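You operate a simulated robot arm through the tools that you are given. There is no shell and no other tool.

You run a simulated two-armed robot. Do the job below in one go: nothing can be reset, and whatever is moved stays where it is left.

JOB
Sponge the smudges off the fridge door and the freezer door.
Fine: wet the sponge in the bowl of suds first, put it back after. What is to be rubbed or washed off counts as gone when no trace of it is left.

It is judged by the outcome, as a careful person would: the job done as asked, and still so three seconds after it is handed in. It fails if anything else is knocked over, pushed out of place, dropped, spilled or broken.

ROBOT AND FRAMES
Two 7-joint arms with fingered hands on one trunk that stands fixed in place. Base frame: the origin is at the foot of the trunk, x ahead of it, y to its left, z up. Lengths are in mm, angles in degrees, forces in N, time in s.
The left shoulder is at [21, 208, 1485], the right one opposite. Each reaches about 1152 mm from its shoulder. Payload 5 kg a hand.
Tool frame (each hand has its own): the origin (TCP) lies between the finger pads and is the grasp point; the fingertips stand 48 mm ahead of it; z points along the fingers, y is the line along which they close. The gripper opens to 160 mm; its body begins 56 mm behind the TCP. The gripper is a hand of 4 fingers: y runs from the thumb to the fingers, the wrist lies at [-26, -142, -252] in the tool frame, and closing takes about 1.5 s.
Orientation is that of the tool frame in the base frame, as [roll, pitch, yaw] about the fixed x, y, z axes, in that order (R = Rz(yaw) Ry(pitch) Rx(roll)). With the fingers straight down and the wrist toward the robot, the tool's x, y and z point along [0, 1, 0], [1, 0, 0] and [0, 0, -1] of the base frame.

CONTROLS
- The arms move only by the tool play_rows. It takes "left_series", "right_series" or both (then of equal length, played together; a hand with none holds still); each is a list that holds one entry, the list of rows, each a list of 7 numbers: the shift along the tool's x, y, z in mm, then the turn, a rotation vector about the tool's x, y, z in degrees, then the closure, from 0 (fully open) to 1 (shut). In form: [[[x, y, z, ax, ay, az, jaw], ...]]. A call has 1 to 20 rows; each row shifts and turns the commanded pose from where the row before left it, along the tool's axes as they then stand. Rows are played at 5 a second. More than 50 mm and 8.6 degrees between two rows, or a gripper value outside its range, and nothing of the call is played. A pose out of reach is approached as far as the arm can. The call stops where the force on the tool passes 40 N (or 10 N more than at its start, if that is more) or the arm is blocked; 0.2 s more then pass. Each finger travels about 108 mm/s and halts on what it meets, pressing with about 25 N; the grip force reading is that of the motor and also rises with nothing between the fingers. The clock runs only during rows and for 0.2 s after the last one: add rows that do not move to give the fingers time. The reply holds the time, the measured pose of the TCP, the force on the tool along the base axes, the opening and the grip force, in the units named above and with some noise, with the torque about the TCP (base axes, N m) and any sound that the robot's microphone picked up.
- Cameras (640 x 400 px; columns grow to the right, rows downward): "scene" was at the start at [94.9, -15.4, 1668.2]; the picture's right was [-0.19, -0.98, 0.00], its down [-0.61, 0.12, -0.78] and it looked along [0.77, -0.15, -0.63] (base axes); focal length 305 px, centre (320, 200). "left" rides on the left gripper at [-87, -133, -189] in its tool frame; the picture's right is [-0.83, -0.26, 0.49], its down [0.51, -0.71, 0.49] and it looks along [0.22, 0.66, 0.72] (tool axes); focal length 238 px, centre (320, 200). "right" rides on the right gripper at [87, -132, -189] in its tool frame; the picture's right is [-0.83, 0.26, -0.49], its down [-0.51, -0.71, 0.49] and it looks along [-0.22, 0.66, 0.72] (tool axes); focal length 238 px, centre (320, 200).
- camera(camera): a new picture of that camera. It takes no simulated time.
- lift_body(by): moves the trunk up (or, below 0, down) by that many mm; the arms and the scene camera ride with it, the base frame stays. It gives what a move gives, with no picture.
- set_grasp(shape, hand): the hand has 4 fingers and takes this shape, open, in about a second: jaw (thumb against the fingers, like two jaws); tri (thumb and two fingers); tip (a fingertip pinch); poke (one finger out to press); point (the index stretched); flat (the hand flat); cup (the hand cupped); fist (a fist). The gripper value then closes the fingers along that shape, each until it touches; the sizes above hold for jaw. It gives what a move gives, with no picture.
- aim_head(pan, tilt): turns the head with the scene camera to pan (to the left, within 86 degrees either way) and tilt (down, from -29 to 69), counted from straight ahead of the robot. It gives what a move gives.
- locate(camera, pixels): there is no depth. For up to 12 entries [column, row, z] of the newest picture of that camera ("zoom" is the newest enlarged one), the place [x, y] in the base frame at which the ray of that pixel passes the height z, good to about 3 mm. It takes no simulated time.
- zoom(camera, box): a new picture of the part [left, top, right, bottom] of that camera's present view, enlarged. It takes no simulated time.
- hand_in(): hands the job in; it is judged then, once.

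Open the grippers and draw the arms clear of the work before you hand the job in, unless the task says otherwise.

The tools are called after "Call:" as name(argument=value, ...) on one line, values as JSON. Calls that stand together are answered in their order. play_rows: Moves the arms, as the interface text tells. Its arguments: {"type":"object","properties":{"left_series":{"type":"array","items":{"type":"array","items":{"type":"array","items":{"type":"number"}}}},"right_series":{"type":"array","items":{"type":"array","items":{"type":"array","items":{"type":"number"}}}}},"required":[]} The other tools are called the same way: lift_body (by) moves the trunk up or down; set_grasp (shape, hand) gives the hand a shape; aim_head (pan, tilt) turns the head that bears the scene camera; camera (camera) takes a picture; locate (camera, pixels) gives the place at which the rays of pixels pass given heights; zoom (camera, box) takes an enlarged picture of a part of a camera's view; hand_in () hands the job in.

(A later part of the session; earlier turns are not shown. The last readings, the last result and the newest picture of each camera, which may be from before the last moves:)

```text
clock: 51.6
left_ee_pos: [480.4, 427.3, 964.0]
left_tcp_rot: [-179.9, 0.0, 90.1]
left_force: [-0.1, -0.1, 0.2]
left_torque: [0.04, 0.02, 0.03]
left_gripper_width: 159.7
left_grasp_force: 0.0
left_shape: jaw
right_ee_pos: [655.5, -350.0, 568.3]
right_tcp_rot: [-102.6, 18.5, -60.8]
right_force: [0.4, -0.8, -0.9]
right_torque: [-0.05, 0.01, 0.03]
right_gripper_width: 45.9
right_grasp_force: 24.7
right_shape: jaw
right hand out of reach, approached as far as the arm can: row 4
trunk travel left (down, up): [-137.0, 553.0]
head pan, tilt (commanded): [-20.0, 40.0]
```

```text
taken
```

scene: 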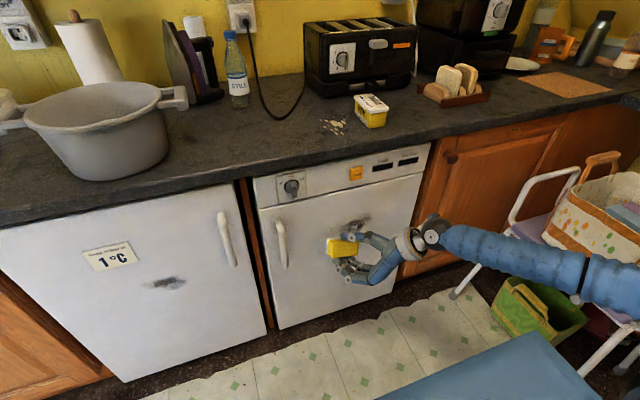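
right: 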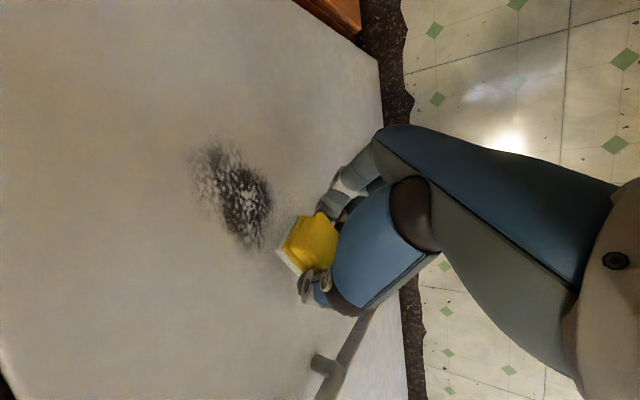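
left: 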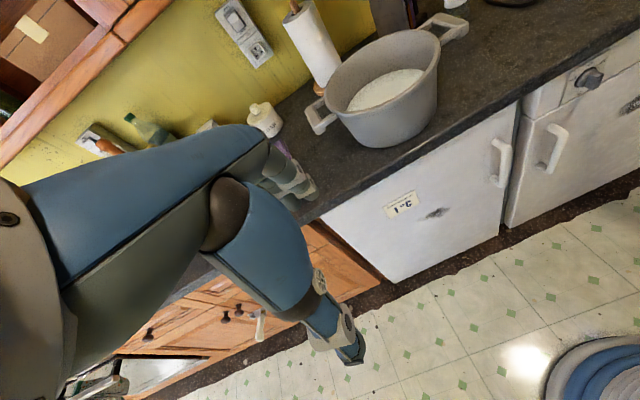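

Roll succeeds but yaw is still blocked. I zoom on the wrist to understand its geometry before the next attempt.

Call:
zoom(camera="scene", box=[300, 200, 640, 400])

Call:
camera(camera="right")

Call:
camera(camera="left")

```text
1.88 times, centred on (470, 300) of scene
```

zoom: 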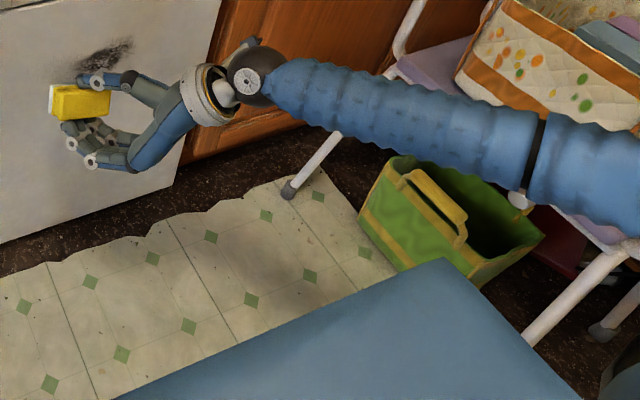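

```text
taken
```

right: 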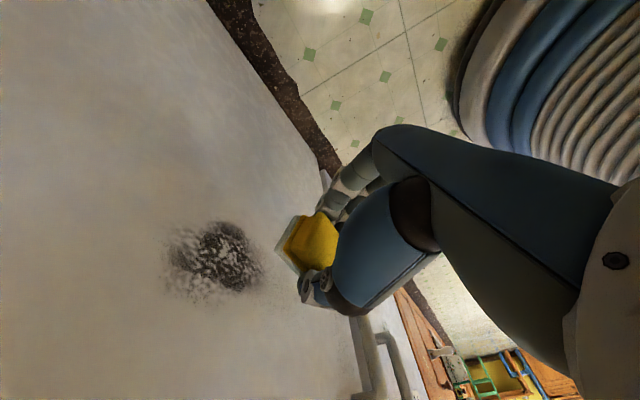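

```text
taken
```

left: 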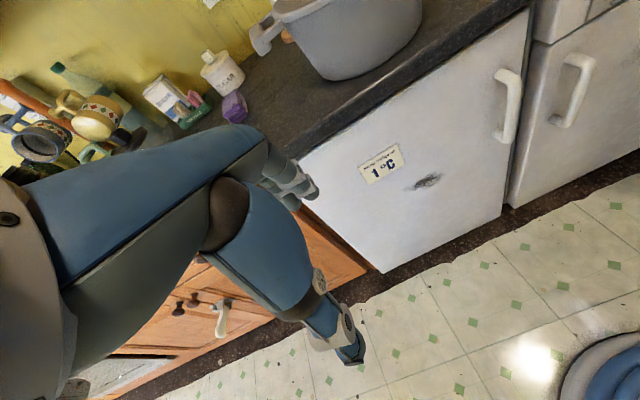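

The hand is nearly in line with the forearm. I try giving the arm more extension: raise the trunk 120 mm, then lower the hand by the same amount, and test the yaw again.

Call:
lift_body(by=120)

Call:
play_rows(right_series=[[[9.5, 27.8, 6.2, 0, 0, 0, 0.95], [9.5, 27.8, 6.2, 0, 0, 0, 0.95], [9.5, 27.8, 6.2, 0, 0, 0, 0.95], [0, 0, 0, 0, 0, 0, 0.95], [0, 0, 0, 1.7, 7.7, 0, 0.95], [0, 0, 0, 0, 0, 0, 0.95]]])

Call:
camera(camera="scene")

```text
clock: 53.1
left_ee_pos: [481.8, 427.1, 1083.4]
left_tcp_rot: [180.0, 0.2, 90.0]
left_force: [-0.4, -0.1, -0.5]
left_torque: [0.02, -0.02, -0.02]
left_gripper_width: 159.9
left_grasp_force: 0.1
left_shape: jaw
right_ee_pos: [655.2, -348.0, 688.4]
right_tcp_rot: [-102.7, 18.5, -60.8]
right_force: [-0.6, 0.2, -0.3]
right_torque: [0.01, 0.02, -0.03]
right_gripper_width: 45.5
right_grasp_force: 25.1
right_shape: jaw
trunk travel left (down, up): [-257.0, 433.0]
head pan, tilt (commanded): [-20.0, 40.0]
```

```text
clock: 54.5
left_ee_pos: [481.3, 426.2, 1083.8]
left_tcp_rot: [180.0, 0.0, 90.1]
left_force: [0.1, -0.1, 0.0]
left_torque: [-0.01, -0.01, -0.01]
left_gripper_width: 160.0
left_grasp_force: 0.1
left_shape: jaw
right_ee_pos: [655.6, -343.2, 598.1]
right_tcp_rot: [-103.0, 17.9, -63.2]
right_force: [0.2, 0.1, 0.4]
right_torque: [-0.01, 0.04, -0.03]
right_gripper_width: 45.8
right_grasp_force: 25.5
right_shape: jaw
right hand out of reach, approached as far as the arm can: row 5
trunk travel left (down, up): [-257.0, 433.0]
head pan, tilt (commanded): [-20.0, 40.0]
```

```text
taken
```

scene: 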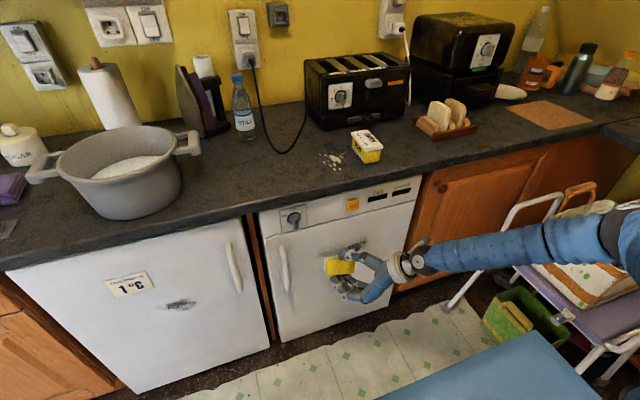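

Reasoning on the geometry: yawing right needs the hand bent left at the wrist, i.e. thumb rolled further to the right. I return the trunk to the lower height, raise the hand and continue the roll about tool z.

Call:
lift_body(by=-120)

Call:
play_rows(right_series=[[[-7.7, -23, -5.3, 0, 0, 0, 0.95], [-7.7, -23, -5.3, 0, 0, 0, 0.95], [-7.7, -23, -5.3, 0, 0, 0, 0.95], [-7.7, -23, -5.3, 0, 0, 0, 0.95], [0, 0, 0, 0, 0, 8, 0.95], [0, 0, 0, 0, 0, 8, 0.95], [0, 0, 0, 0, 0, 8, 0.95], [0, 0, 0, 0, 0, 8, 0.95], [0, 0, 0, 0, 0, 0, 0.95]]])

Call:
camera(camera="scene")

```text
clock: 56.0
left_ee_pos: [481.9, 427.7, 963.5]
left_tcp_rot: [180.0, 0.0, 90.0]
left_force: [-0.3, 0.6, 0.0]
left_torque: [0.0, -0.03, 0.02]
left_gripper_width: 159.7
left_grasp_force: 0.0
left_shape: jaw
right_ee_pos: [655.2, -341.8, 477.2]
right_tcp_rot: [-103.1, 17.9, -63.3]
right_force: [0.1, -0.6, -0.4]
right_torque: [-0.01, 0.01, 0.03]
right_gripper_width: 45.4
right_grasp_force: 24.4
right_shape: jaw
trunk travel left (down, up): [-137.0, 553.0]
head pan, tilt (commanded): [-20.0, 40.0]
```

```text
clock: 58.0
left_ee_pos: [480.7, 428.6, 963.0]
left_tcp_rot: [179.9, 0.0, 90.0]
left_force: [0.7, 0.2, 0.1]
left_torque: [0.01, 0.0, 0.0]
left_gripper_width: 159.6
left_grasp_force: 0.0
left_shape: jaw
right_ee_pos: [654.8, -341.2, 575.8]
right_tcp_rot: [-109.2, 48.8, -73.9]
right_force: [-0.6, 0.2, 0.1]
right_torque: [0.01, -0.02, 0.04]
right_gripper_width: 45.6
right_grasp_force: 24.8
right_shape: jaw
trunk travel left (down, up): [-137.0, 553.0]
head pan, tilt (commanded): [-20.0, 40.0]
```

```text
taken
```

scene: 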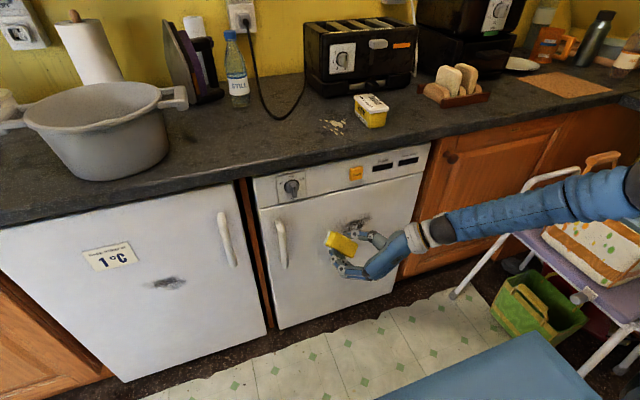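

The roll went through freely (thumb now up-right). Now I turn the fingers toward +x in two test steps.

Call:
play_rows(right_series=[[[0, 0, 0, 7.5, 2.7, 0, 0.95], [0, 0, 0, 7.5, 2.7, 0, 0.95], [0, 0, 0, 0, 0, 0, 0.95]]])

Call:
camera(camera="scene")

```text
clock: 58.8
left_ee_pos: [481.5, 427.1, 964.1]
left_tcp_rot: [-180.0, 0.0, 90.1]
left_force: [0.7, 0.7, -0.2]
left_torque: [-0.03, 0.07, -0.02]
left_gripper_width: 159.8
left_grasp_force: 0.0
left_shape: jaw
right_ee_pos: [656.5, -342.7, 576.0]
right_tcp_rot: [-99.9, 47.3, -81.6]
right_force: [-1.7, 0.3, -2.1]
right_torque: [0.03, -0.21, -0.1]
right_gripper_width: 46.9
right_grasp_force: 24.9
right_shape: jaw
trunk travel left (down, up): [-137.0, 553.0]
head pan, tilt (commanded): [-20.0, 40.0]
```

```text
taken
```

scene: 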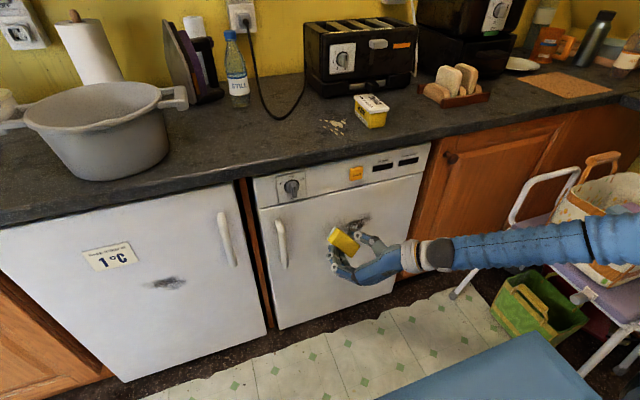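

Now the wrist turns freely. Two more steps bring the fingers to +x; then I check how the sponge sits in the grip.

Call:
play_rows(right_series=[[[0, 0, 0, 7.5, 2.7, 0, 0.95], [0, 0, 0, 7.5, 2.7, 0, 0.95], [0, 0, 0, 0, 0, 0, 0.95]]])

Call:
zoom(camera="right", box=[220, 130, 460, 330])

Call:
zoom(camera="scene", box=[250, 150, 500, 320])

Call:
camera(camera="right")

```text
clock: 59.4
left_ee_pos: [480.1, 428.4, 963.5]
left_tcp_rot: [-180.0, -0.1, 89.9]
left_force: [1.2, -0.6, 0.1]
left_torque: [0.04, 0.05, -0.01]
left_gripper_width: 159.9
left_grasp_force: 0.0
left_shape: jaw
right_ee_pos: [696.3, -224.8, 628.0]
right_tcp_rot: [-85.8, 43.4, -72.6]
right_force: [-14.2, 3.3, -0.6]
right_torque: [0.02, -0.33, 0.08]
right_gripper_width: 47.2
right_grasp_force: 25.2
right_shape: jaw
trunk travel left (down, up): [-137.0, 553.0]
head pan, tilt (commanded): [-20.0, 40.0]
stopped in row 3 (right hand): the force on the tool passed its limit at 42 N (the readings are from after the stop); the commanded pose is now the measured one
```

```text
2.00 times, centred on (340, 230) of right
```

zoom: 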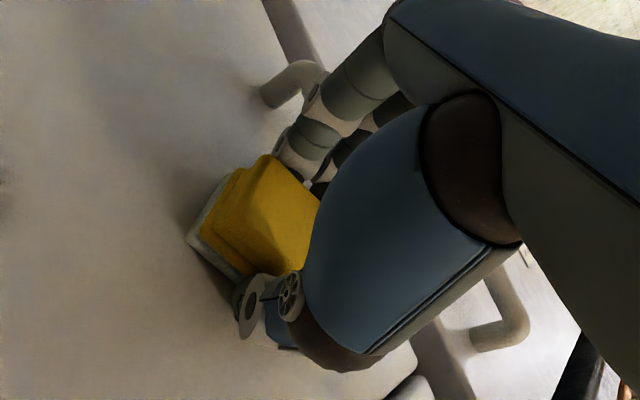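

```text
2.35 times, centred on (375, 235) of scene
```

zoom: 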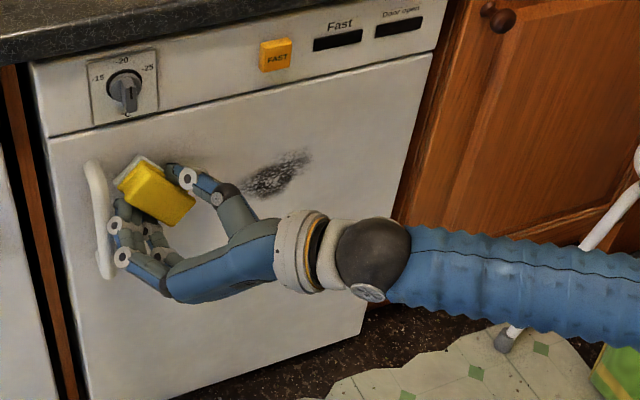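

```text
taken
```

right: 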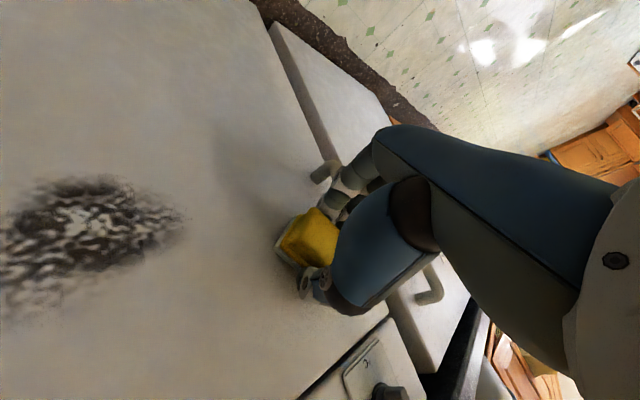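

The arm switched posture and jumped left to (696,-225,628), touching the door beside the freezer handle (42 N stop). I back straight off the door first, in small rows.

Call:
play_rows(right_series=[[[-4.3, 2.7, -19.3, 0, 0, 0, 0.95], [-4.3, 2.7, -19.3, 0, 0, 0, 0.95], [0, 0, 0, 0, 0, 0, 0.95]]])

Call:
camera(camera="scene")

Call:
camera(camera="right")

```text
clock: 60.2
left_ee_pos: [480.6, 428.5, 963.3]
left_tcp_rot: [180.0, -0.1, 90.0]
left_force: [0.0, 0.3, 0.0]
left_torque: [0.0, 0.04, -0.01]
left_gripper_width: 159.9
left_grasp_force: 0.1
left_shape: jaw
right_ee_pos: [656.3, -227.3, 630.8]
right_tcp_rot: [-85.6, 43.4, -72.5]
right_force: [0.0, 0.2, 0.5]
right_torque: [-0.01, -0.02, -0.01]
right_gripper_width: 46.7
right_grasp_force: 25.3
right_shape: jaw
trunk travel left (down, up): [-137.0, 553.0]
head pan, tilt (commanded): [-20.0, 40.0]
```

```text
taken
```

scene: 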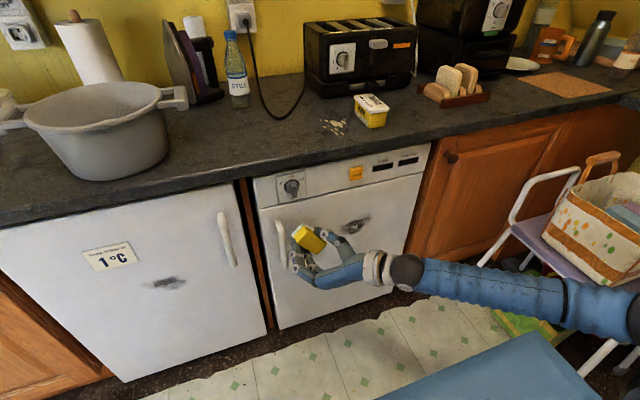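

```text
taken
```

right: 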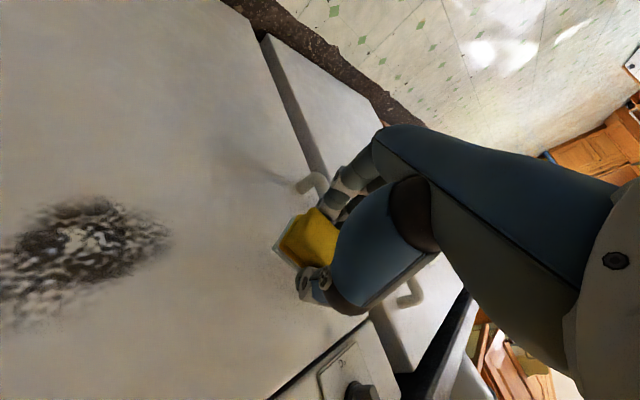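

Backed off cleanly in the new posture, no limit flags. I shift right toward the freezer smudge (y≈-396, z≈588), staying off the door.

Call:
play_rows(right_series=[[[33.7, -19.2, -14.4, 0, 0, 0, 0.95], [33.7, -19.2, -14.4, 0, 0, 0, 0.95], [0, 0, 0, 0, 0, 0, 0.95]]])

Call:
camera(camera="scene")

```text
clock: 61.0
left_ee_pos: [481.1, 428.6, 961.6]
left_tcp_rot: [180.0, 0.0, 90.0]
left_force: [0.0, 0.2, -0.1]
left_torque: [0.05, 0.03, 0.02]
left_gripper_width: 160.1
left_grasp_force: 0.0
left_shape: jaw
right_ee_pos: [650.7, -305.2, 610.8]
right_tcp_rot: [-85.5, 43.4, -72.4]
right_force: [0.0, -0.4, -0.7]
right_torque: [-0.01, 0.02, -0.02]
right_gripper_width: 46.7
right_grasp_force: 25.2
right_shape: jaw
trunk travel left (down, up): [-137.0, 553.0]
head pan, tilt (commanded): [-20.0, 40.0]
```

```text
taken
```

scene: 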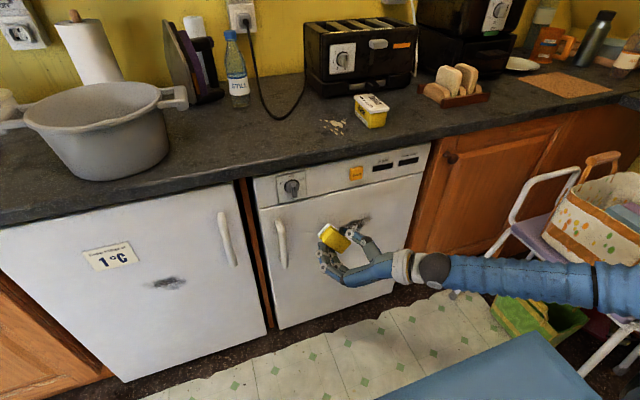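

Moving well. I look closely at the sponge in the grip to see how its pad is tilted.

Call:
zoom(camera="right", box=[250, 180, 370, 300])

Call:
zoom(camera="scene", box=[290, 200, 400, 300])

```text
3.33 times, centred on (310, 240) of right
```

zoom: 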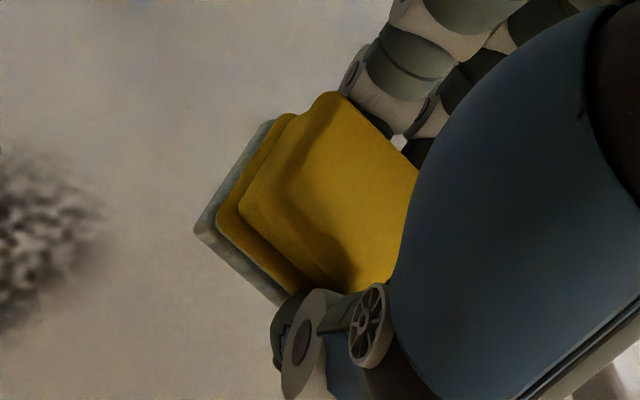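

```text
4.00 times, centred on (345, 250) of scene
```

zoom: 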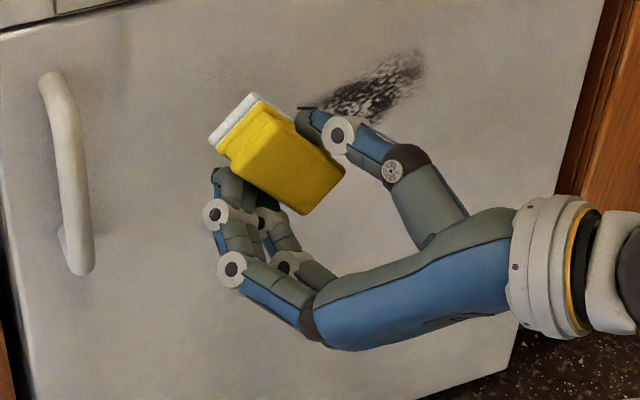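

The pad normal is within ~8° of the door normal, good enough since the sponge pivots flush. I move in front of the freezer smudge, at about (665,-404,592).

Call:
play_rows(right_series=[[[28.2, -18.3, -4.1, 0, 0, 0, 0.95], [28.2, -18.3, -4.1, 0, 0, 0, 0.95], [28.2, -18.3, -4.1, 0, 0, 0, 0.95], [0, 0, 0, 0, 0, 0, 0.95]]])

Call:
zoom(camera="scene", box=[270, 160, 510, 310])

Call:
camera(camera="right")

```text
clock: 62.0
left_ee_pos: [480.8, 429.1, 963.5]
left_tcp_rot: [-180.0, 0.0, 90.1]
left_force: [0.3, 0.9, 0.3]
left_torque: [0.03, -0.01, 0.0]
left_gripper_width: 159.9
left_grasp_force: 0.0
left_shape: jaw
right_ee_pos: [665.5, -405.7, 590.2]
right_tcp_rot: [-85.7, 43.5, -72.6]
right_force: [0.2, 0.3, -0.9]
right_torque: [-0.01, 0.02, -0.03]
right_gripper_width: 47.0
right_grasp_force: 25.2
right_shape: jaw
trunk travel left (down, up): [-137.0, 553.0]
head pan, tilt (commanded): [-20.0, 40.0]
```

```text
2.67 times, centred on (390, 235) of scene
```

zoom: 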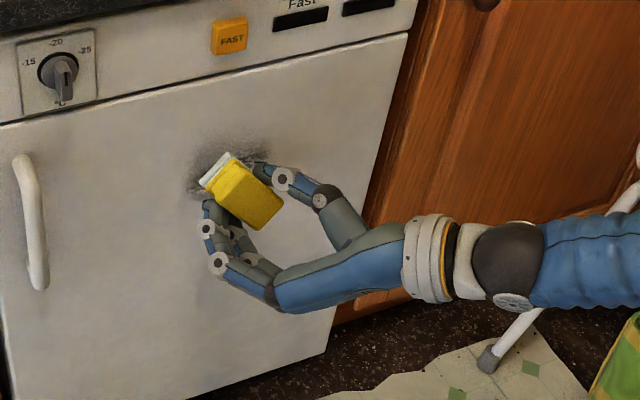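

```text
taken
```

right: 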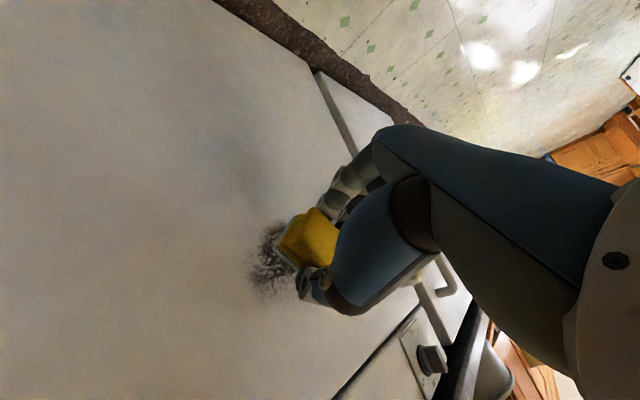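

The sponge is in front of the smudge. I press forward gently in 5 mm steps and read the contact force.

Call:
play_rows(right_series=[[[1.1, -0.7, 4.8, 0, 0, 0, 0.95], [1.1, -0.7, 4.8, 0, 0, 0, 0.95], [1.1, -0.7, 4.8, 0, 0, 0, 0.95], [1.1, -0.7, 4.8, 0, 0, 0, 0.95], [0, 0, 0, 0, 0, 0, 0.95]]])

```text
clock: 63.2
left_ee_pos: [481.2, 426.3, 963.4]
left_tcp_rot: [180.0, 0.0, 90.0]
left_force: [0.0, -1.0, 0.2]
left_torque: [0.0, 0.02, -0.03]
left_gripper_width: 160.1
left_grasp_force: 0.1
left_shape: jaw
right_ee_pos: [683.2, -404.5, 590.6]
right_tcp_rot: [-85.6, 43.5, -72.5]
right_force: [0.0, 1.2, -0.5]
right_torque: [0.02, 0.02, 0.0]
right_gripper_width: 46.7
right_grasp_force: 24.9
right_shape: jaw
trunk travel left (down, up): [-137.0, 553.0]
head pan, tilt (commanded): [-20.0, 40.0]
```

No contact yet at x=683. I continue in smaller steps.

Call:
play_rows(right_series=[[[0.9, -0.5, 3.9, 0, 0, 0, 0.95], [0.9, -0.5, 3.9, 0, 0, 0, 0.95], [0, 0, 0, 0, 0, 0, 0.95]]])

```text
clock: 64.0
left_ee_pos: [480.8, 427.4, 963.6]
left_tcp_rot: [-180.0, 0.0, 90.0]
left_force: [0.8, -0.2, -0.9]
left_torque: [0.03, 0.01, -0.02]
left_gripper_width: 159.9
left_grasp_force: 0.0
left_shape: jaw
right_ee_pos: [691.9, -405.1, 590.9]
right_tcp_rot: [-85.5, 43.4, -72.4]
right_force: [0.5, 0.5, 0.2]
right_torque: [0.0, 0.04, 0.0]
right_gripper_width: 46.8
right_grasp_force: 24.8
right_shape: jaw
trunk travel left (down, up): [-137.0, 553.0]
head pan, tilt (commanded): [-20.0, 40.0]
```

Call:
play_rows(right_series=[[[0.9, -0.5, 3.9, 0, 0, 0, 0.95], [0.9, -0.5, 3.9, 0, 0, 0, 0.95], [0, 0, 0, 0, 0, 0, 0.95]]])

Call:
zoom(camera="scene", box=[270, 160, 510, 310])

```text
clock: 64.8
left_ee_pos: [480.0, 428.4, 963.3]
left_tcp_rot: [179.9, 0.0, 89.9]
left_force: [0.5, 0.5, 0.7]
left_torque: [0.03, -0.01, 0.03]
left_gripper_width: 160.0
left_grasp_force: 0.0
left_shape: jaw
right_ee_pos: [696.9, -405.8, 589.6]
right_tcp_rot: [-85.8, 43.5, -72.7]
right_force: [-36.7, -2.4, 1.9]
right_torque: [0.35, -0.96, -0.51]
right_gripper_width: 48.8
right_grasp_force: 24.7
right_shape: jaw
trunk travel left (down, up): [-137.0, 553.0]
head pan, tilt (commanded): [-20.0, 40.0]
```

```text
2.67 times, centred on (390, 235) of scene
```

zoom: 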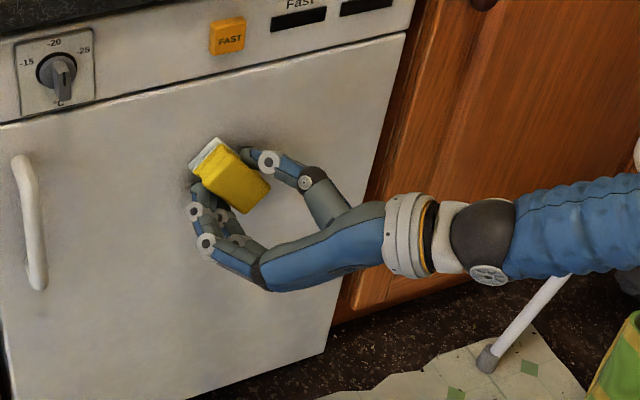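

Contact at x≈697 with -37 N, and the smudge already looks reduced. I ease back 2 mm and sweep sideways along the door.

Call:
play_rows(right_series=[[[-0.4, 0.3, -1.9, 0, 0, 0, 0.95], [-8.3, 8.1, 3, 0, 0, 0, 0.95], [-8.3, 8.1, 3, 0, 0, 0, 0.95], [-8.3, 8.1, 3, 0, 0, 0, 0.95], [-8.3, 8.1, 3, 0, 0, 0, 0.95], [-8.3, 8.1, 3, 0, 0, 0, 0.95], [0, 0, 0, 0, 0, 0, 0.95]]])

Call:
zoom(camera="scene", box=[270, 160, 510, 310])

```text
clock: 65.8
left_ee_pos: [479.6, 429.1, 962.5]
left_tcp_rot: [-180.0, 0.0, 90.2]
left_force: [0.5, 0.7, -0.8]
left_torque: [-0.05, 0.03, 0.04]
left_gripper_width: 160.0
left_grasp_force: 0.0
left_shape: jaw
right_ee_pos: [694.9, -374.9, 587.2]
right_tcp_rot: [-86.4, 43.3, -73.1]
right_force: [-24.2, -9.4, 3.3]
right_torque: [0.24, -0.81, -0.82]
right_gripper_width: 48.6
right_grasp_force: 24.6
right_shape: jaw
trunk travel left (down, up): [-137.0, 553.0]
head pan, tilt (commanded): [-20.0, 40.0]
stopped in row 4 (right hand): the force on the tool passed its limit at 47 N (the readings are from after the stop); the commanded pose is now the measured one
```

```text
2.67 times, centred on (390, 235) of scene
```

zoom: 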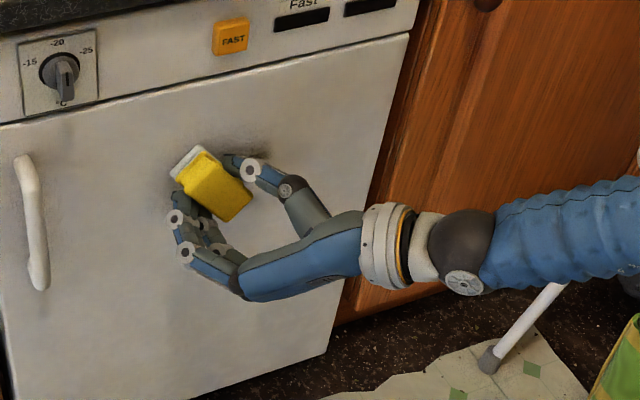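

The middle of the smudge is going; a trace remains on the right side near (265,155) in the zoom. I sweep right across the whole width with lighter pressure.

Call:
play_rows(right_series=[[[8.3, -8.1, -3, 0, 0, 0, 0.95], [8.3, -8.1, -3, 0, 0, 0, 0.95], [8.3, -8.1, -3, 0, 0, 0, 0.95], [8.3, -8.1, -3, 0, 0, 0, 0.95], [8.3, -8.1, -3, 0, 0, 0, 0.95], [8.3, -8.1, -3, 0, 0, 0, 0.95], [8.3, -8.1, -3, 0, 0, 0, 0.95], [8.3, -8.1, -3, 0, 0, 0, 0.95], [0, 0, 0, 0, 0, 0, 0.95]]])

Call:
zoom(camera="scene", box=[270, 160, 510, 310])

```text
clock: 67.8
left_ee_pos: [480.6, 430.1, 963.7]
left_tcp_rot: [180.0, 0.0, 90.1]
left_force: [0.0, 0.4, 0.3]
left_torque: [-0.04, 0.0, 0.02]
left_gripper_width: 160.1
left_grasp_force: 0.1
left_shape: jaw
right_ee_pos: [697.4, -470.8, 590.0]
right_tcp_rot: [-86.0, 43.4, -72.8]
right_force: [-12.0, 7.8, -1.0]
right_torque: [-0.15, -0.17, 0.27]
right_gripper_width: 48.0
right_grasp_force: 24.4
right_shape: jaw
trunk travel left (down, up): [-137.0, 553.0]
head pan, tilt (commanded): [-20.0, 40.0]
```

```text
2.67 times, centred on (390, 235) of scene
```

zoom: 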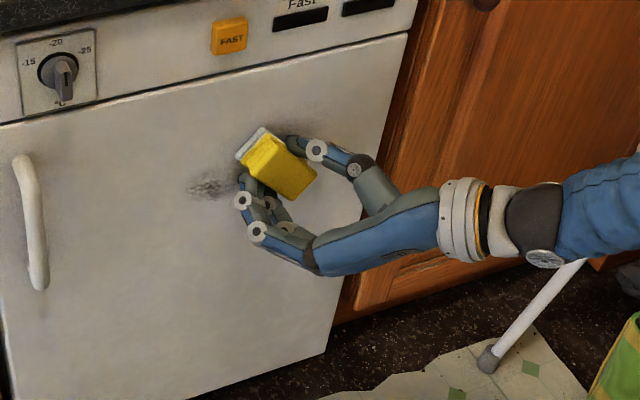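

A lower-left remnant stays at (205,185) in the zoom, i.e. about (y,z)=(-360,572). I sweep back left and lower over it.

Call:
play_rows(right_series=[[[-6.2, 10.3, 2.8, 0, 0, 0, 0.95], [-6.2, 10.3, 2.8, 0, 0, 0, 0.95], [-6.2, 10.3, 2.8, 0, 0, 0, 0.95], [-6.2, 10.3, 2.8, 0, 0, 0, 0.95], [-6.2, 10.3, 2.8, 0, 0, 0, 0.95], [-6.2, 10.3, 2.8, 0, 0, 0, 0.95], [-6.2, 10.3, 2.8, 0, 0, 0, 0.95], [-6.2, 10.3, 2.8, 0, 0, 0, 0.95], [0, 0, 0, 0, 0, 0, 0.95]]])

Call:
zoom(camera="scene", box=[270, 160, 510, 310])

```text
clock: 69.1
left_ee_pos: [478.2, 431.2, 962.9]
left_tcp_rot: [180.0, -0.1, 90.1]
left_force: [0.8, 0.8, -0.3]
left_torque: [-0.04, 0.08, -0.01]
left_gripper_width: 160.2
left_grasp_force: 0.0
left_shape: jaw
right_ee_pos: [695.0, -404.2, 571.2]
right_tcp_rot: [-86.4, 43.4, -73.0]
right_force: [-19.2, -7.0, 4.4]
right_torque: [0.2, -0.74, -0.57]
right_gripper_width: 48.3
right_grasp_force: 25.5
right_shape: jaw
trunk travel left (down, up): [-137.0, 553.0]
head pan, tilt (commanded): [-20.0, 40.0]
stopped in row 6 (right hand): the force on the tool passed its limit at 41 N (the readings are from after the stop); the commanded pose is now the measured one
```

```text
2.67 times, centred on (390, 235) of scene
```

zoom: 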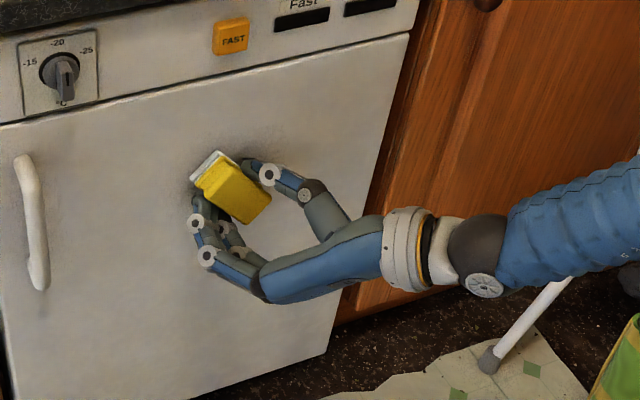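

Force built up when moving left, so I continue left with a slight easing off the door per row.

Call:
play_rows(right_series=[[[-8.4, 8.2, 2.6, 0, 0, 0, 0.95], [-8.4, 8.2, 2.6, 0, 0, 0, 0.95], [-8.4, 8.2, 2.6, 0, 0, 0, 0.95], [-8.4, 8.2, 2.6, 0, 0, 0, 0.95], [-8.4, 8.2, 2.6, 0, 0, 0, 0.95], [0, 0, 0, 0, 0, 0, 0.95]]])

Call:
zoom(camera="scene", box=[270, 160, 510, 310])

```text
clock: 70.5
left_ee_pos: [479.2, 429.6, 963.5]
left_tcp_rot: [180.0, 0.0, 90.2]
left_force: [0.3, 1.0, 0.1]
left_torque: [0.02, 0.0, 0.02]
left_gripper_width: 160.0
left_grasp_force: 0.1
left_shape: jaw
right_ee_pos: [694.3, -344.6, 570.6]
right_tcp_rot: [-86.1, 43.4, -72.8]
right_force: [-18.0, -8.1, -0.1]
right_torque: [0.29, -0.52, -0.66]
right_gripper_width: 48.3
right_grasp_force: 24.7
right_shape: jaw
trunk travel left (down, up): [-137.0, 553.0]
head pan, tilt (commanded): [-20.0, 40.0]
```

```text
2.67 times, centred on (390, 235) of scene
```

zoom: 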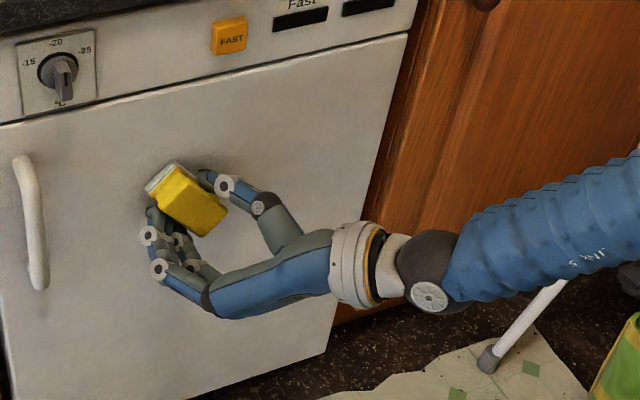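

The upper right looks clean. I wipe back to the right a bit lower, then back off to inspect.

Call:
play_rows(right_series=[[[5.1, 5.4, -0.4, 0, 0, 0, 0.95], [5.1, 5.4, -0.4, 0, 0, 0, 0.95], [8.3, -8.1, -3, 0, 0, 0, 0.95], [8.3, -8.1, -3, 0, 0, 0, 0.95], [8.3, -8.1, -3, 0, 0, 0, 0.95], [8.3, -8.1, -3, 0, 0, 0, 0.95], [8.3, -8.1, -3, 0, 0, 0, 0.95], [8.3, -8.1, -3, 0, 0, 0, 0.95], [8.3, -8.1, -3, 0, 0, 0, 0.95], [8.3, -8.1, -3, 0, 0, 0, 0.95], [-4.3, 2.7, -19.3, 0, 0, 0, 0.95], [-4.3, 2.7, -19.3, 0, 0, 0, 0.95], [0, 0, 0, 0, 0, 0, 0.95]]])

Call:
zoom(camera="scene", box=[270, 160, 510, 310])

Call:
camera(camera="right")

```text
clock: 73.3
left_ee_pos: [479.3, 430.5, 961.6]
left_tcp_rot: [180.0, 0.0, 90.2]
left_force: [0.5, 0.9, -0.4]
left_torque: [-0.05, 0.0, 0.0]
left_gripper_width: 160.2
left_grasp_force: 0.0
left_shape: jaw
right_ee_pos: [654.6, -440.1, 556.7]
right_tcp_rot: [-86.3, 43.5, -73.2]
right_force: [-0.2, 0.2, -0.7]
right_torque: [-0.01, 0.02, -0.03]
right_gripper_width: 46.8
right_grasp_force: 25.0
right_shape: jaw
trunk travel left (down, up): [-137.0, 553.0]
head pan, tilt (commanded): [-20.0, 40.0]
```

```text
2.67 times, centred on (390, 235) of scene
```

zoom: 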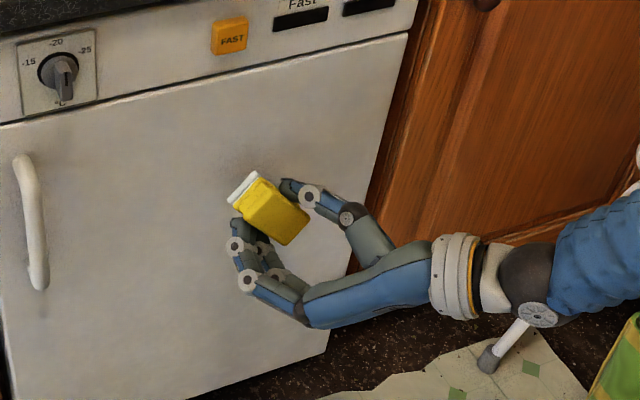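

```text
taken
```

right: 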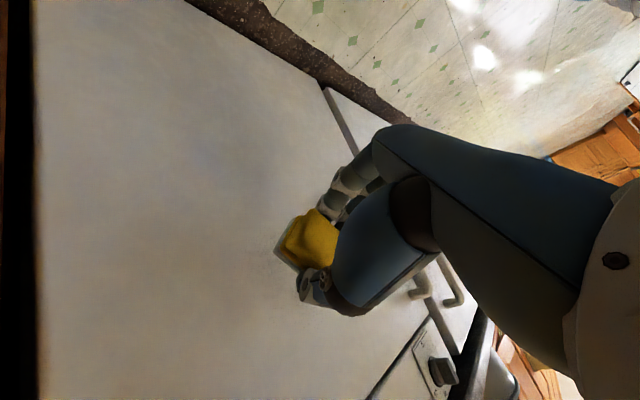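

The freezer door looks clean in both views. I back away further and move left in steps, then inspect the door unobstructed.

Call:
play_rows(right_series=[[[-7, 4.4, -31.4, 0, 0, 0, 0.95], [-7, 4.4, -31.4, 0, 0, 0, 0.95], [-20.8, 20.3, 7.5, 0, 0, 0, 0.95], [-20.8, 20.3, 7.5, 0, 0, 0, 0.95], [-20.8, 20.3, 7.5, 0, 0, 0, 0.95], [-20.8, 20.3, 7.5, 0, 0, 0, 0.95], [0, 0, 0, 0, 0, 0, 0.95]]])

Call:
camera(camera="scene")

Call:
zoom(camera="scene", box=[250, 150, 450, 290])

Call:
camera(camera="right")

```text
clock: 74.9
left_ee_pos: [480.5, 430.3, 963.4]
left_tcp_rot: [179.9, -0.1, 90.2]
left_force: [-0.3, 1.3, 0.9]
left_torque: [0.03, 0.0, 0.01]
left_gripper_width: 160.0
left_grasp_force: 0.1
left_shape: jaw
right_ee_pos: [588.4, -319.1, 557.3]
right_tcp_rot: [-86.3, 43.4, -73.2]
right_force: [0.9, -0.2, -0.2]
right_torque: [0.01, 0.0, 0.0]
right_gripper_width: 46.8
right_grasp_force: 24.6
right_shape: jaw
trunk travel left (down, up): [-137.0, 553.0]
head pan, tilt (commanded): [-20.0, 40.0]
```

```text
taken
```

scene: 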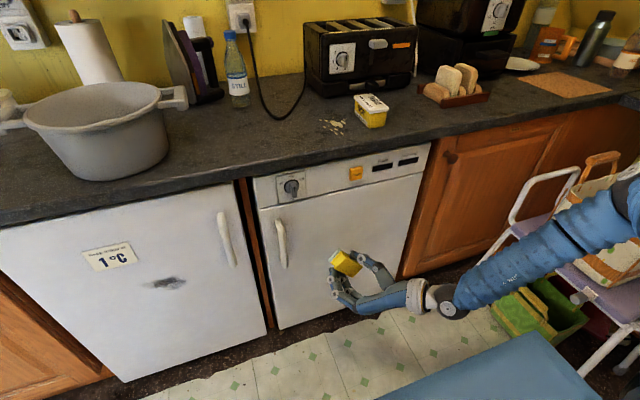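

```text
2.86 times, centred on (350, 220) of scene
```

zoom: 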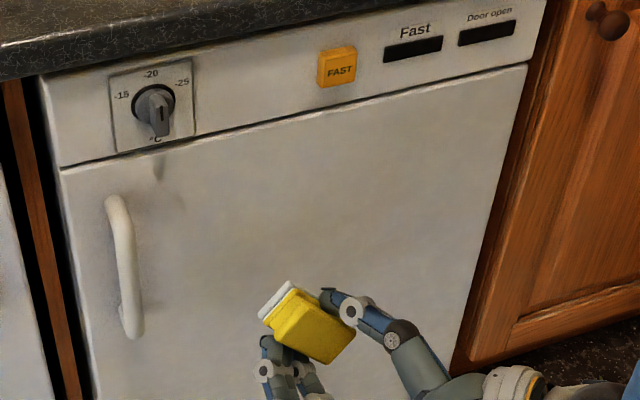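

```text
taken
```

right: 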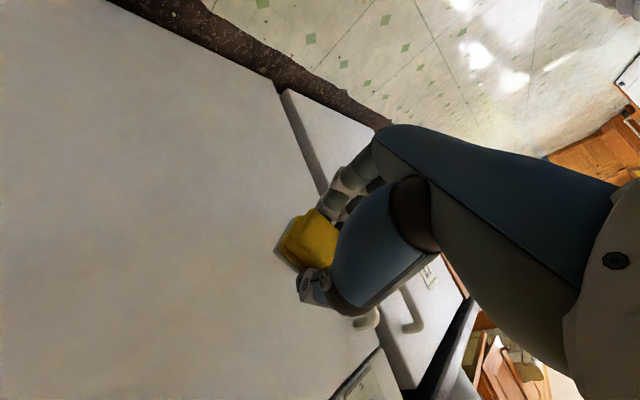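

Freezer door is clean. I now move left toward the fridge smudge at x≈590, clear of both handles, in two stages.

Call:
play_rows(right_series=[[[-27.7, 27, 10, 0, 0, 0, 0.95], [-27.7, 27, 10, 0, 0, 0, 0.95], [-27.7, 27, 10, 0, 0, 0, 0.95], [-27.7, 27, 10, 0, 0, 0, 0.95], [-27.7, 27, 10, 0, 0, 0, 0.95], [-27.7, 27, 10, 0, 0, 0, 0.95], [0, 0, 0, 0, 0, 0, 0.95]]])

Call:
aim_head(pan=0, tilt=45)

Call:
camera(camera="scene")

```text
clock: 76.5
left_ee_pos: [479.6, 429.2, 962.4]
left_tcp_rot: [-180.0, 0.0, 90.1]
left_force: [-0.1, -0.2, -0.3]
left_torque: [0.02, 0.0, -0.03]
left_gripper_width: 160.0
left_grasp_force: 0.0
left_shape: jaw
right_ee_pos: [591.6, -80.8, 555.5]
right_tcp_rot: [-86.3, 43.4, -73.1]
right_force: [0.0, 0.0, -0.7]
right_torque: [-0.03, 0.0, -0.02]
right_gripper_width: 46.5
right_grasp_force: 25.0
right_shape: jaw
trunk travel left (down, up): [-137.0, 553.0]
head pan, tilt (commanded): [-20.0, 40.0]
```

```text
clock: 77.4
left_ee_pos: [479.9, 430.2, 962.9]
left_tcp_rot: [180.0, 0.0, 90.2]
left_force: [0.6, 0.4, -0.6]
left_torque: [0.0, -0.01, -0.01]
left_gripper_width: 159.9
left_grasp_force: 0.1
left_shape: jaw
right_ee_pos: [591.4, -80.3, 557.1]
right_tcp_rot: [-86.2, 43.4, -72.8]
right_force: [0.1, 0.0, -0.5]
right_torque: [-0.04, -0.02, 0.0]
right_gripper_width: 46.6
right_grasp_force: 24.9
right_shape: jaw
trunk travel left (down, up): [-137.0, 553.0]
head pan, tilt (commanded): [0.0, 45.0]
```

```text
taken
```

scene: 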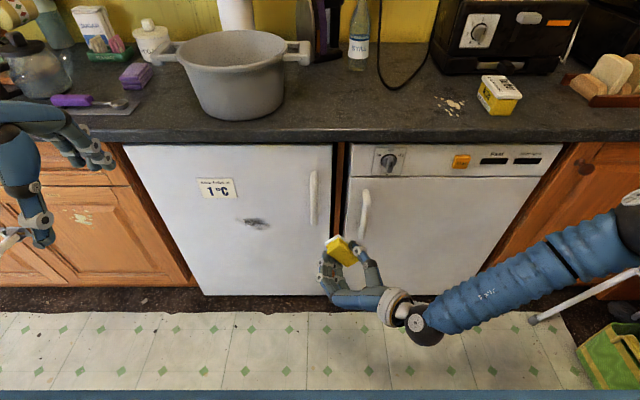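

No flags; the freezer door is unobstructed now. I zoom to verify it and continue left to the fridge smudge at (256,223).

Call:
zoom(camera="scene", box=[340, 140, 560, 277])

Call:
zoom(camera="scene", box=[180, 160, 340, 260])

Call:
play_rows(right_series=[[[-27.7, 27, 10, 0, 0, 0, 0.95], [-27.7, 27, 10, 0, 0, 0, 0.95], [-27.7, 27, 10, 0, 0, 0, 0.95], [-27.7, 27, 10, 0, 0, 0, 0.95], [0, 0, 0, 0, 0, 0, 0.95]]])

Call:
camera(camera="scene")

```text
2.91 times, centred on (450, 208) of scene
```

zoom: 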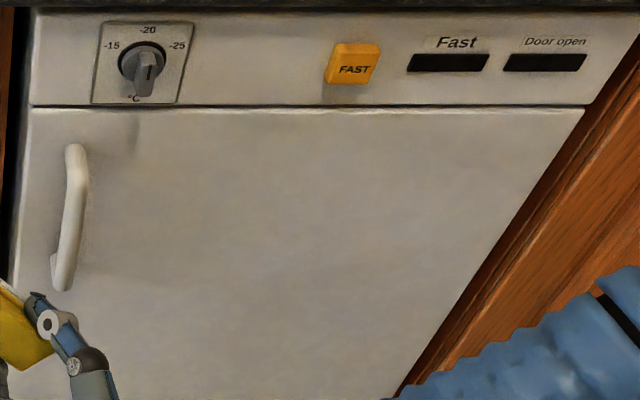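

```text
4.00 times, centred on (260, 210) of scene
```

zoom: 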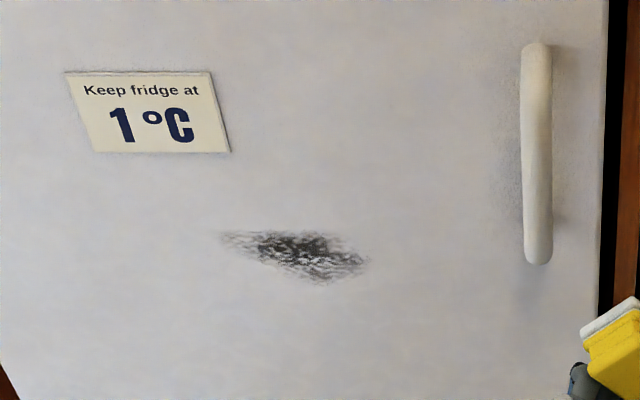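

```text
clock: 78.6
left_ee_pos: [480.7, 429.9, 963.3]
left_tcp_rot: [179.9, 0.0, 90.1]
left_force: [0.5, 0.0, -0.5]
left_torque: [0.02, -0.02, -0.04]
left_gripper_width: 159.9
left_grasp_force: 0.0
left_shape: jaw
right_ee_pos: [591.1, 80.3, 556.6]
right_tcp_rot: [-86.2, 43.5, -73.0]
right_force: [0.5, 0.0, -1.0]
right_torque: [0.02, -0.02, -0.01]
right_gripper_width: 46.4
right_grasp_force: 25.0
right_shape: jaw
trunk travel left (down, up): [-137.0, 553.0]
head pan, tilt (commanded): [0.0, 45.0]
```

```text
taken
```

scene: 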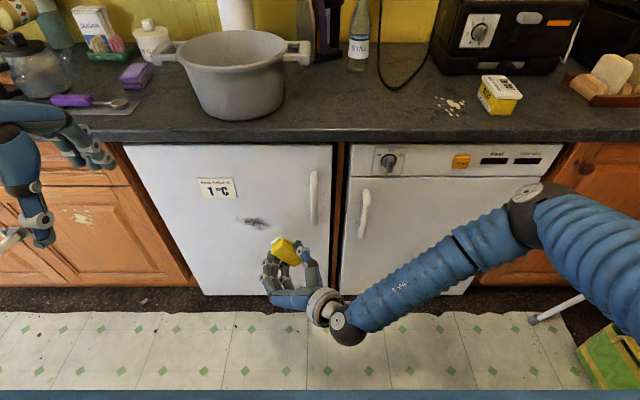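

Freezer is confirmed clean. For the fridge, I locate the smudge's extent (scene (236..272, 217..231)) against the door plane x≈749 using this view.

Call:
locate(camera="scene", pixels=[[254.3, 224.5, 540], [254.3, 224.5, 560], [236.3, 219.5, 560], [236.3, 219.5, 580], [272.5, 225.5, 540], [272.5, 225.5, 560], [262, 231, 520], [262, 231, 540], [255, 217.5, 560], [255, 217.5, 580], [237.5, 198, 650], [237.5, 198, 630]])

```text
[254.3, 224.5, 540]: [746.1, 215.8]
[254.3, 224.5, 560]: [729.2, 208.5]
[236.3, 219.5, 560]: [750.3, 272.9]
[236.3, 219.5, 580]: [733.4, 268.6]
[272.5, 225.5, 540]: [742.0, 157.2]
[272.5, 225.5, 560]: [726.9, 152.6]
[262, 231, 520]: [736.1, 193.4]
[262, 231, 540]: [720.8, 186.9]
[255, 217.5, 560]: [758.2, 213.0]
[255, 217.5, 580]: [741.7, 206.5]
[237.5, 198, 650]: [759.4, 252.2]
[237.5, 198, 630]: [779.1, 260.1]
```

Smudge spans y≈160–273, z≈502–570 on the door at x≈750. I tilt the hand +7.8° about tool x (safe distance) so the pad sits flatter on the door.

Call:
play_rows(right_series=[[[0, 0, 0, 4, 0, 0, 0.95], [0, 0, 0, 3.8, 0, 0, 0.95], [0, 0, 0, 0, 0, 0, 0.95]]])

```text
clock: 79.4
left_ee_pos: [479.6, 430.1, 963.9]
left_tcp_rot: [179.9, 0.0, 90.1]
left_force: [-0.1, -0.1, -0.8]
left_torque: [-0.04, 0.01, 0.0]
left_gripper_width: 159.9
left_grasp_force: 0.1
left_shape: jaw
right_ee_pos: [590.9, 79.3, 555.8]
right_tcp_rot: [-78.4, 43.4, -73.1]
right_force: [-0.1, -0.6, -0.5]
right_torque: [-0.01, 0.02, -0.01]
right_gripper_width: 46.7
right_grasp_force: 25.2
right_shape: jaw
trunk travel left (down, up): [-137.0, 553.0]
head pan, tilt (commanded): [0.0, 45.0]
```

Done without flags; the pad should now face the door squarely. I move to in front of the fridge smudge, TCP ≈(590,213,536).

Call:
play_rows(right_series=[[[-19.9, 27.1, 4.4, 0, 0, 0, 0.95], [-19.9, 27.1, 4.4, 0, 0, 0, 0.95], [-19.9, 27.1, 4.4, 0, 0, 0, 0.95], [-19.9, 27.1, 4.4, 0, 0, 0, 0.95], [0, 0, 0, 0, 0, 0, 0.95]]])

Call:
camera(camera="scene")

Call:
camera(camera="right")

```text
clock: 80.6
left_ee_pos: [481.3, 429.1, 962.4]
left_tcp_rot: [179.9, -0.1, 90.2]
left_force: [0.6, -1.6, -0.9]
left_torque: [0.05, 0.04, 0.0]
left_gripper_width: 160.0
left_grasp_force: 0.1
left_shape: jaw
right_ee_pos: [590.7, 215.8, 535.4]
right_tcp_rot: [-78.5, 43.3, -73.0]
right_force: [0.0, -0.5, -0.3]
right_torque: [-0.01, 0.0, 0.01]
right_gripper_width: 46.3
right_grasp_force: 25.1
right_shape: jaw
trunk travel left (down, up): [-137.0, 553.0]
head pan, tilt (commanded): [0.0, 45.0]
```

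```text
taken
```

scene: 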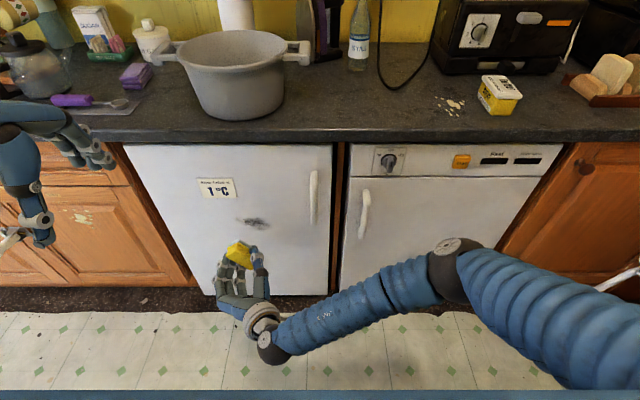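

```text
taken
```

right: 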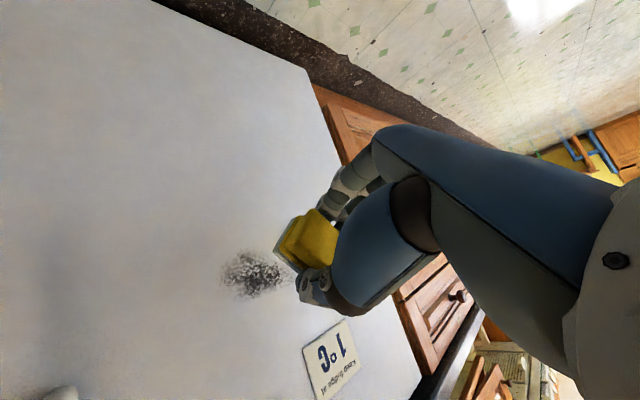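

Lined up with the fridge smudge at (254,224). I approach to x≈680.

Call:
play_rows(right_series=[[[5.3, 0, 24.4, 0, 0, 0, 0.95], [5.3, 0, 24.4, 0, 0, 0, 0.95], [5.3, 0, 24.4, 0, 0, 0, 0.95], [3, 0, 13.7, 0, 0, 0, 0.95], [0, 0, 0, 0, 0, 0, 0.95]]])

Call:
zoom(camera="scene", box=[150, 150, 350, 300])

Call:
camera(camera="right")

```text
clock: 81.8
left_ee_pos: [480.7, 430.1, 963.6]
left_tcp_rot: [180.0, 0.0, 90.2]
left_force: [0.5, 0.0, 0.2]
left_torque: [-0.02, 0.0, 0.01]
left_gripper_width: 159.8
left_grasp_force: 0.0
left_shape: jaw
right_ee_pos: [680.0, 214.3, 534.8]
right_tcp_rot: [-78.4, 43.3, -72.9]
right_force: [0.5, -0.4, 0.1]
right_torque: [0.03, 0.03, -0.01]
right_gripper_width: 46.6
right_grasp_force: 25.0
right_shape: jaw
trunk travel left (down, up): [-137.0, 553.0]
head pan, tilt (commanded): [0.0, 45.0]
```

```text
2.67 times, centred on (250, 225) of scene
```

zoom: 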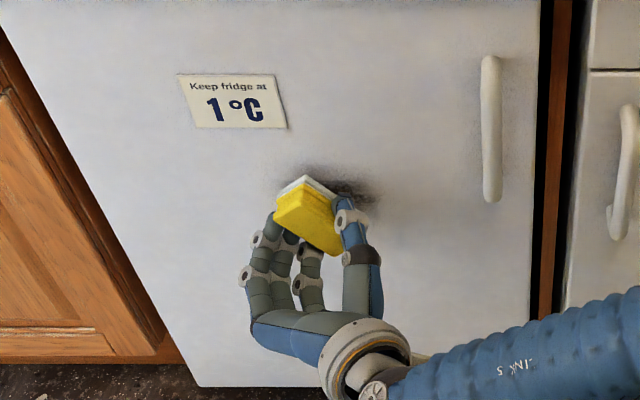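

```text
taken
```

right: 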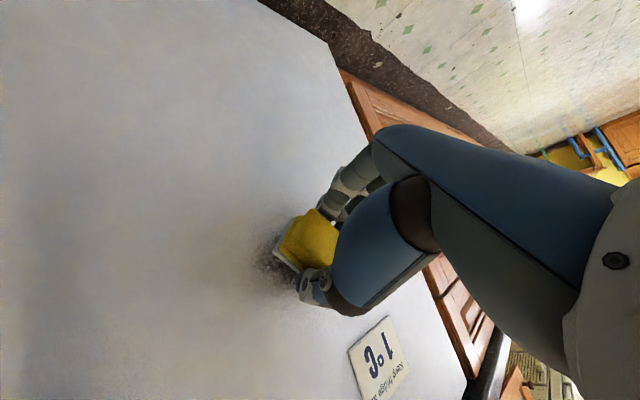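

Sponge is just in front of the smudge. I press forward in small steps until contact.

Call:
play_rows(right_series=[[[0.8, 0, 3.9, 0, 0, 0, 0.95], [0.8, 0, 3.9, 0, 0, 0, 0.95], [0.4, 0, 2, 0, 0, 0, 0.95], [0, 0, 0, 0, 0, 0, 0.95]]])

```text
clock: 82.8
left_ee_pos: [479.2, 430.6, 964.1]
left_tcp_rot: [-180.0, 0.0, 90.2]
left_force: [-0.4, -0.5, 0.0]
left_torque: [-0.01, 0.02, -0.01]
left_gripper_width: 159.8
left_grasp_force: 0.1
left_shape: jaw
right_ee_pos: [688.8, 213.7, 535.6]
right_tcp_rot: [-78.4, 43.5, -72.9]
right_force: [0.7, 0.4, -0.1]
right_torque: [-0.01, 0.01, 0.02]
right_gripper_width: 46.6
right_grasp_force: 25.2
right_shape: jaw
trunk travel left (down, up): [-137.0, 553.0]
head pan, tilt (commanded): [0.0, 45.0]
```

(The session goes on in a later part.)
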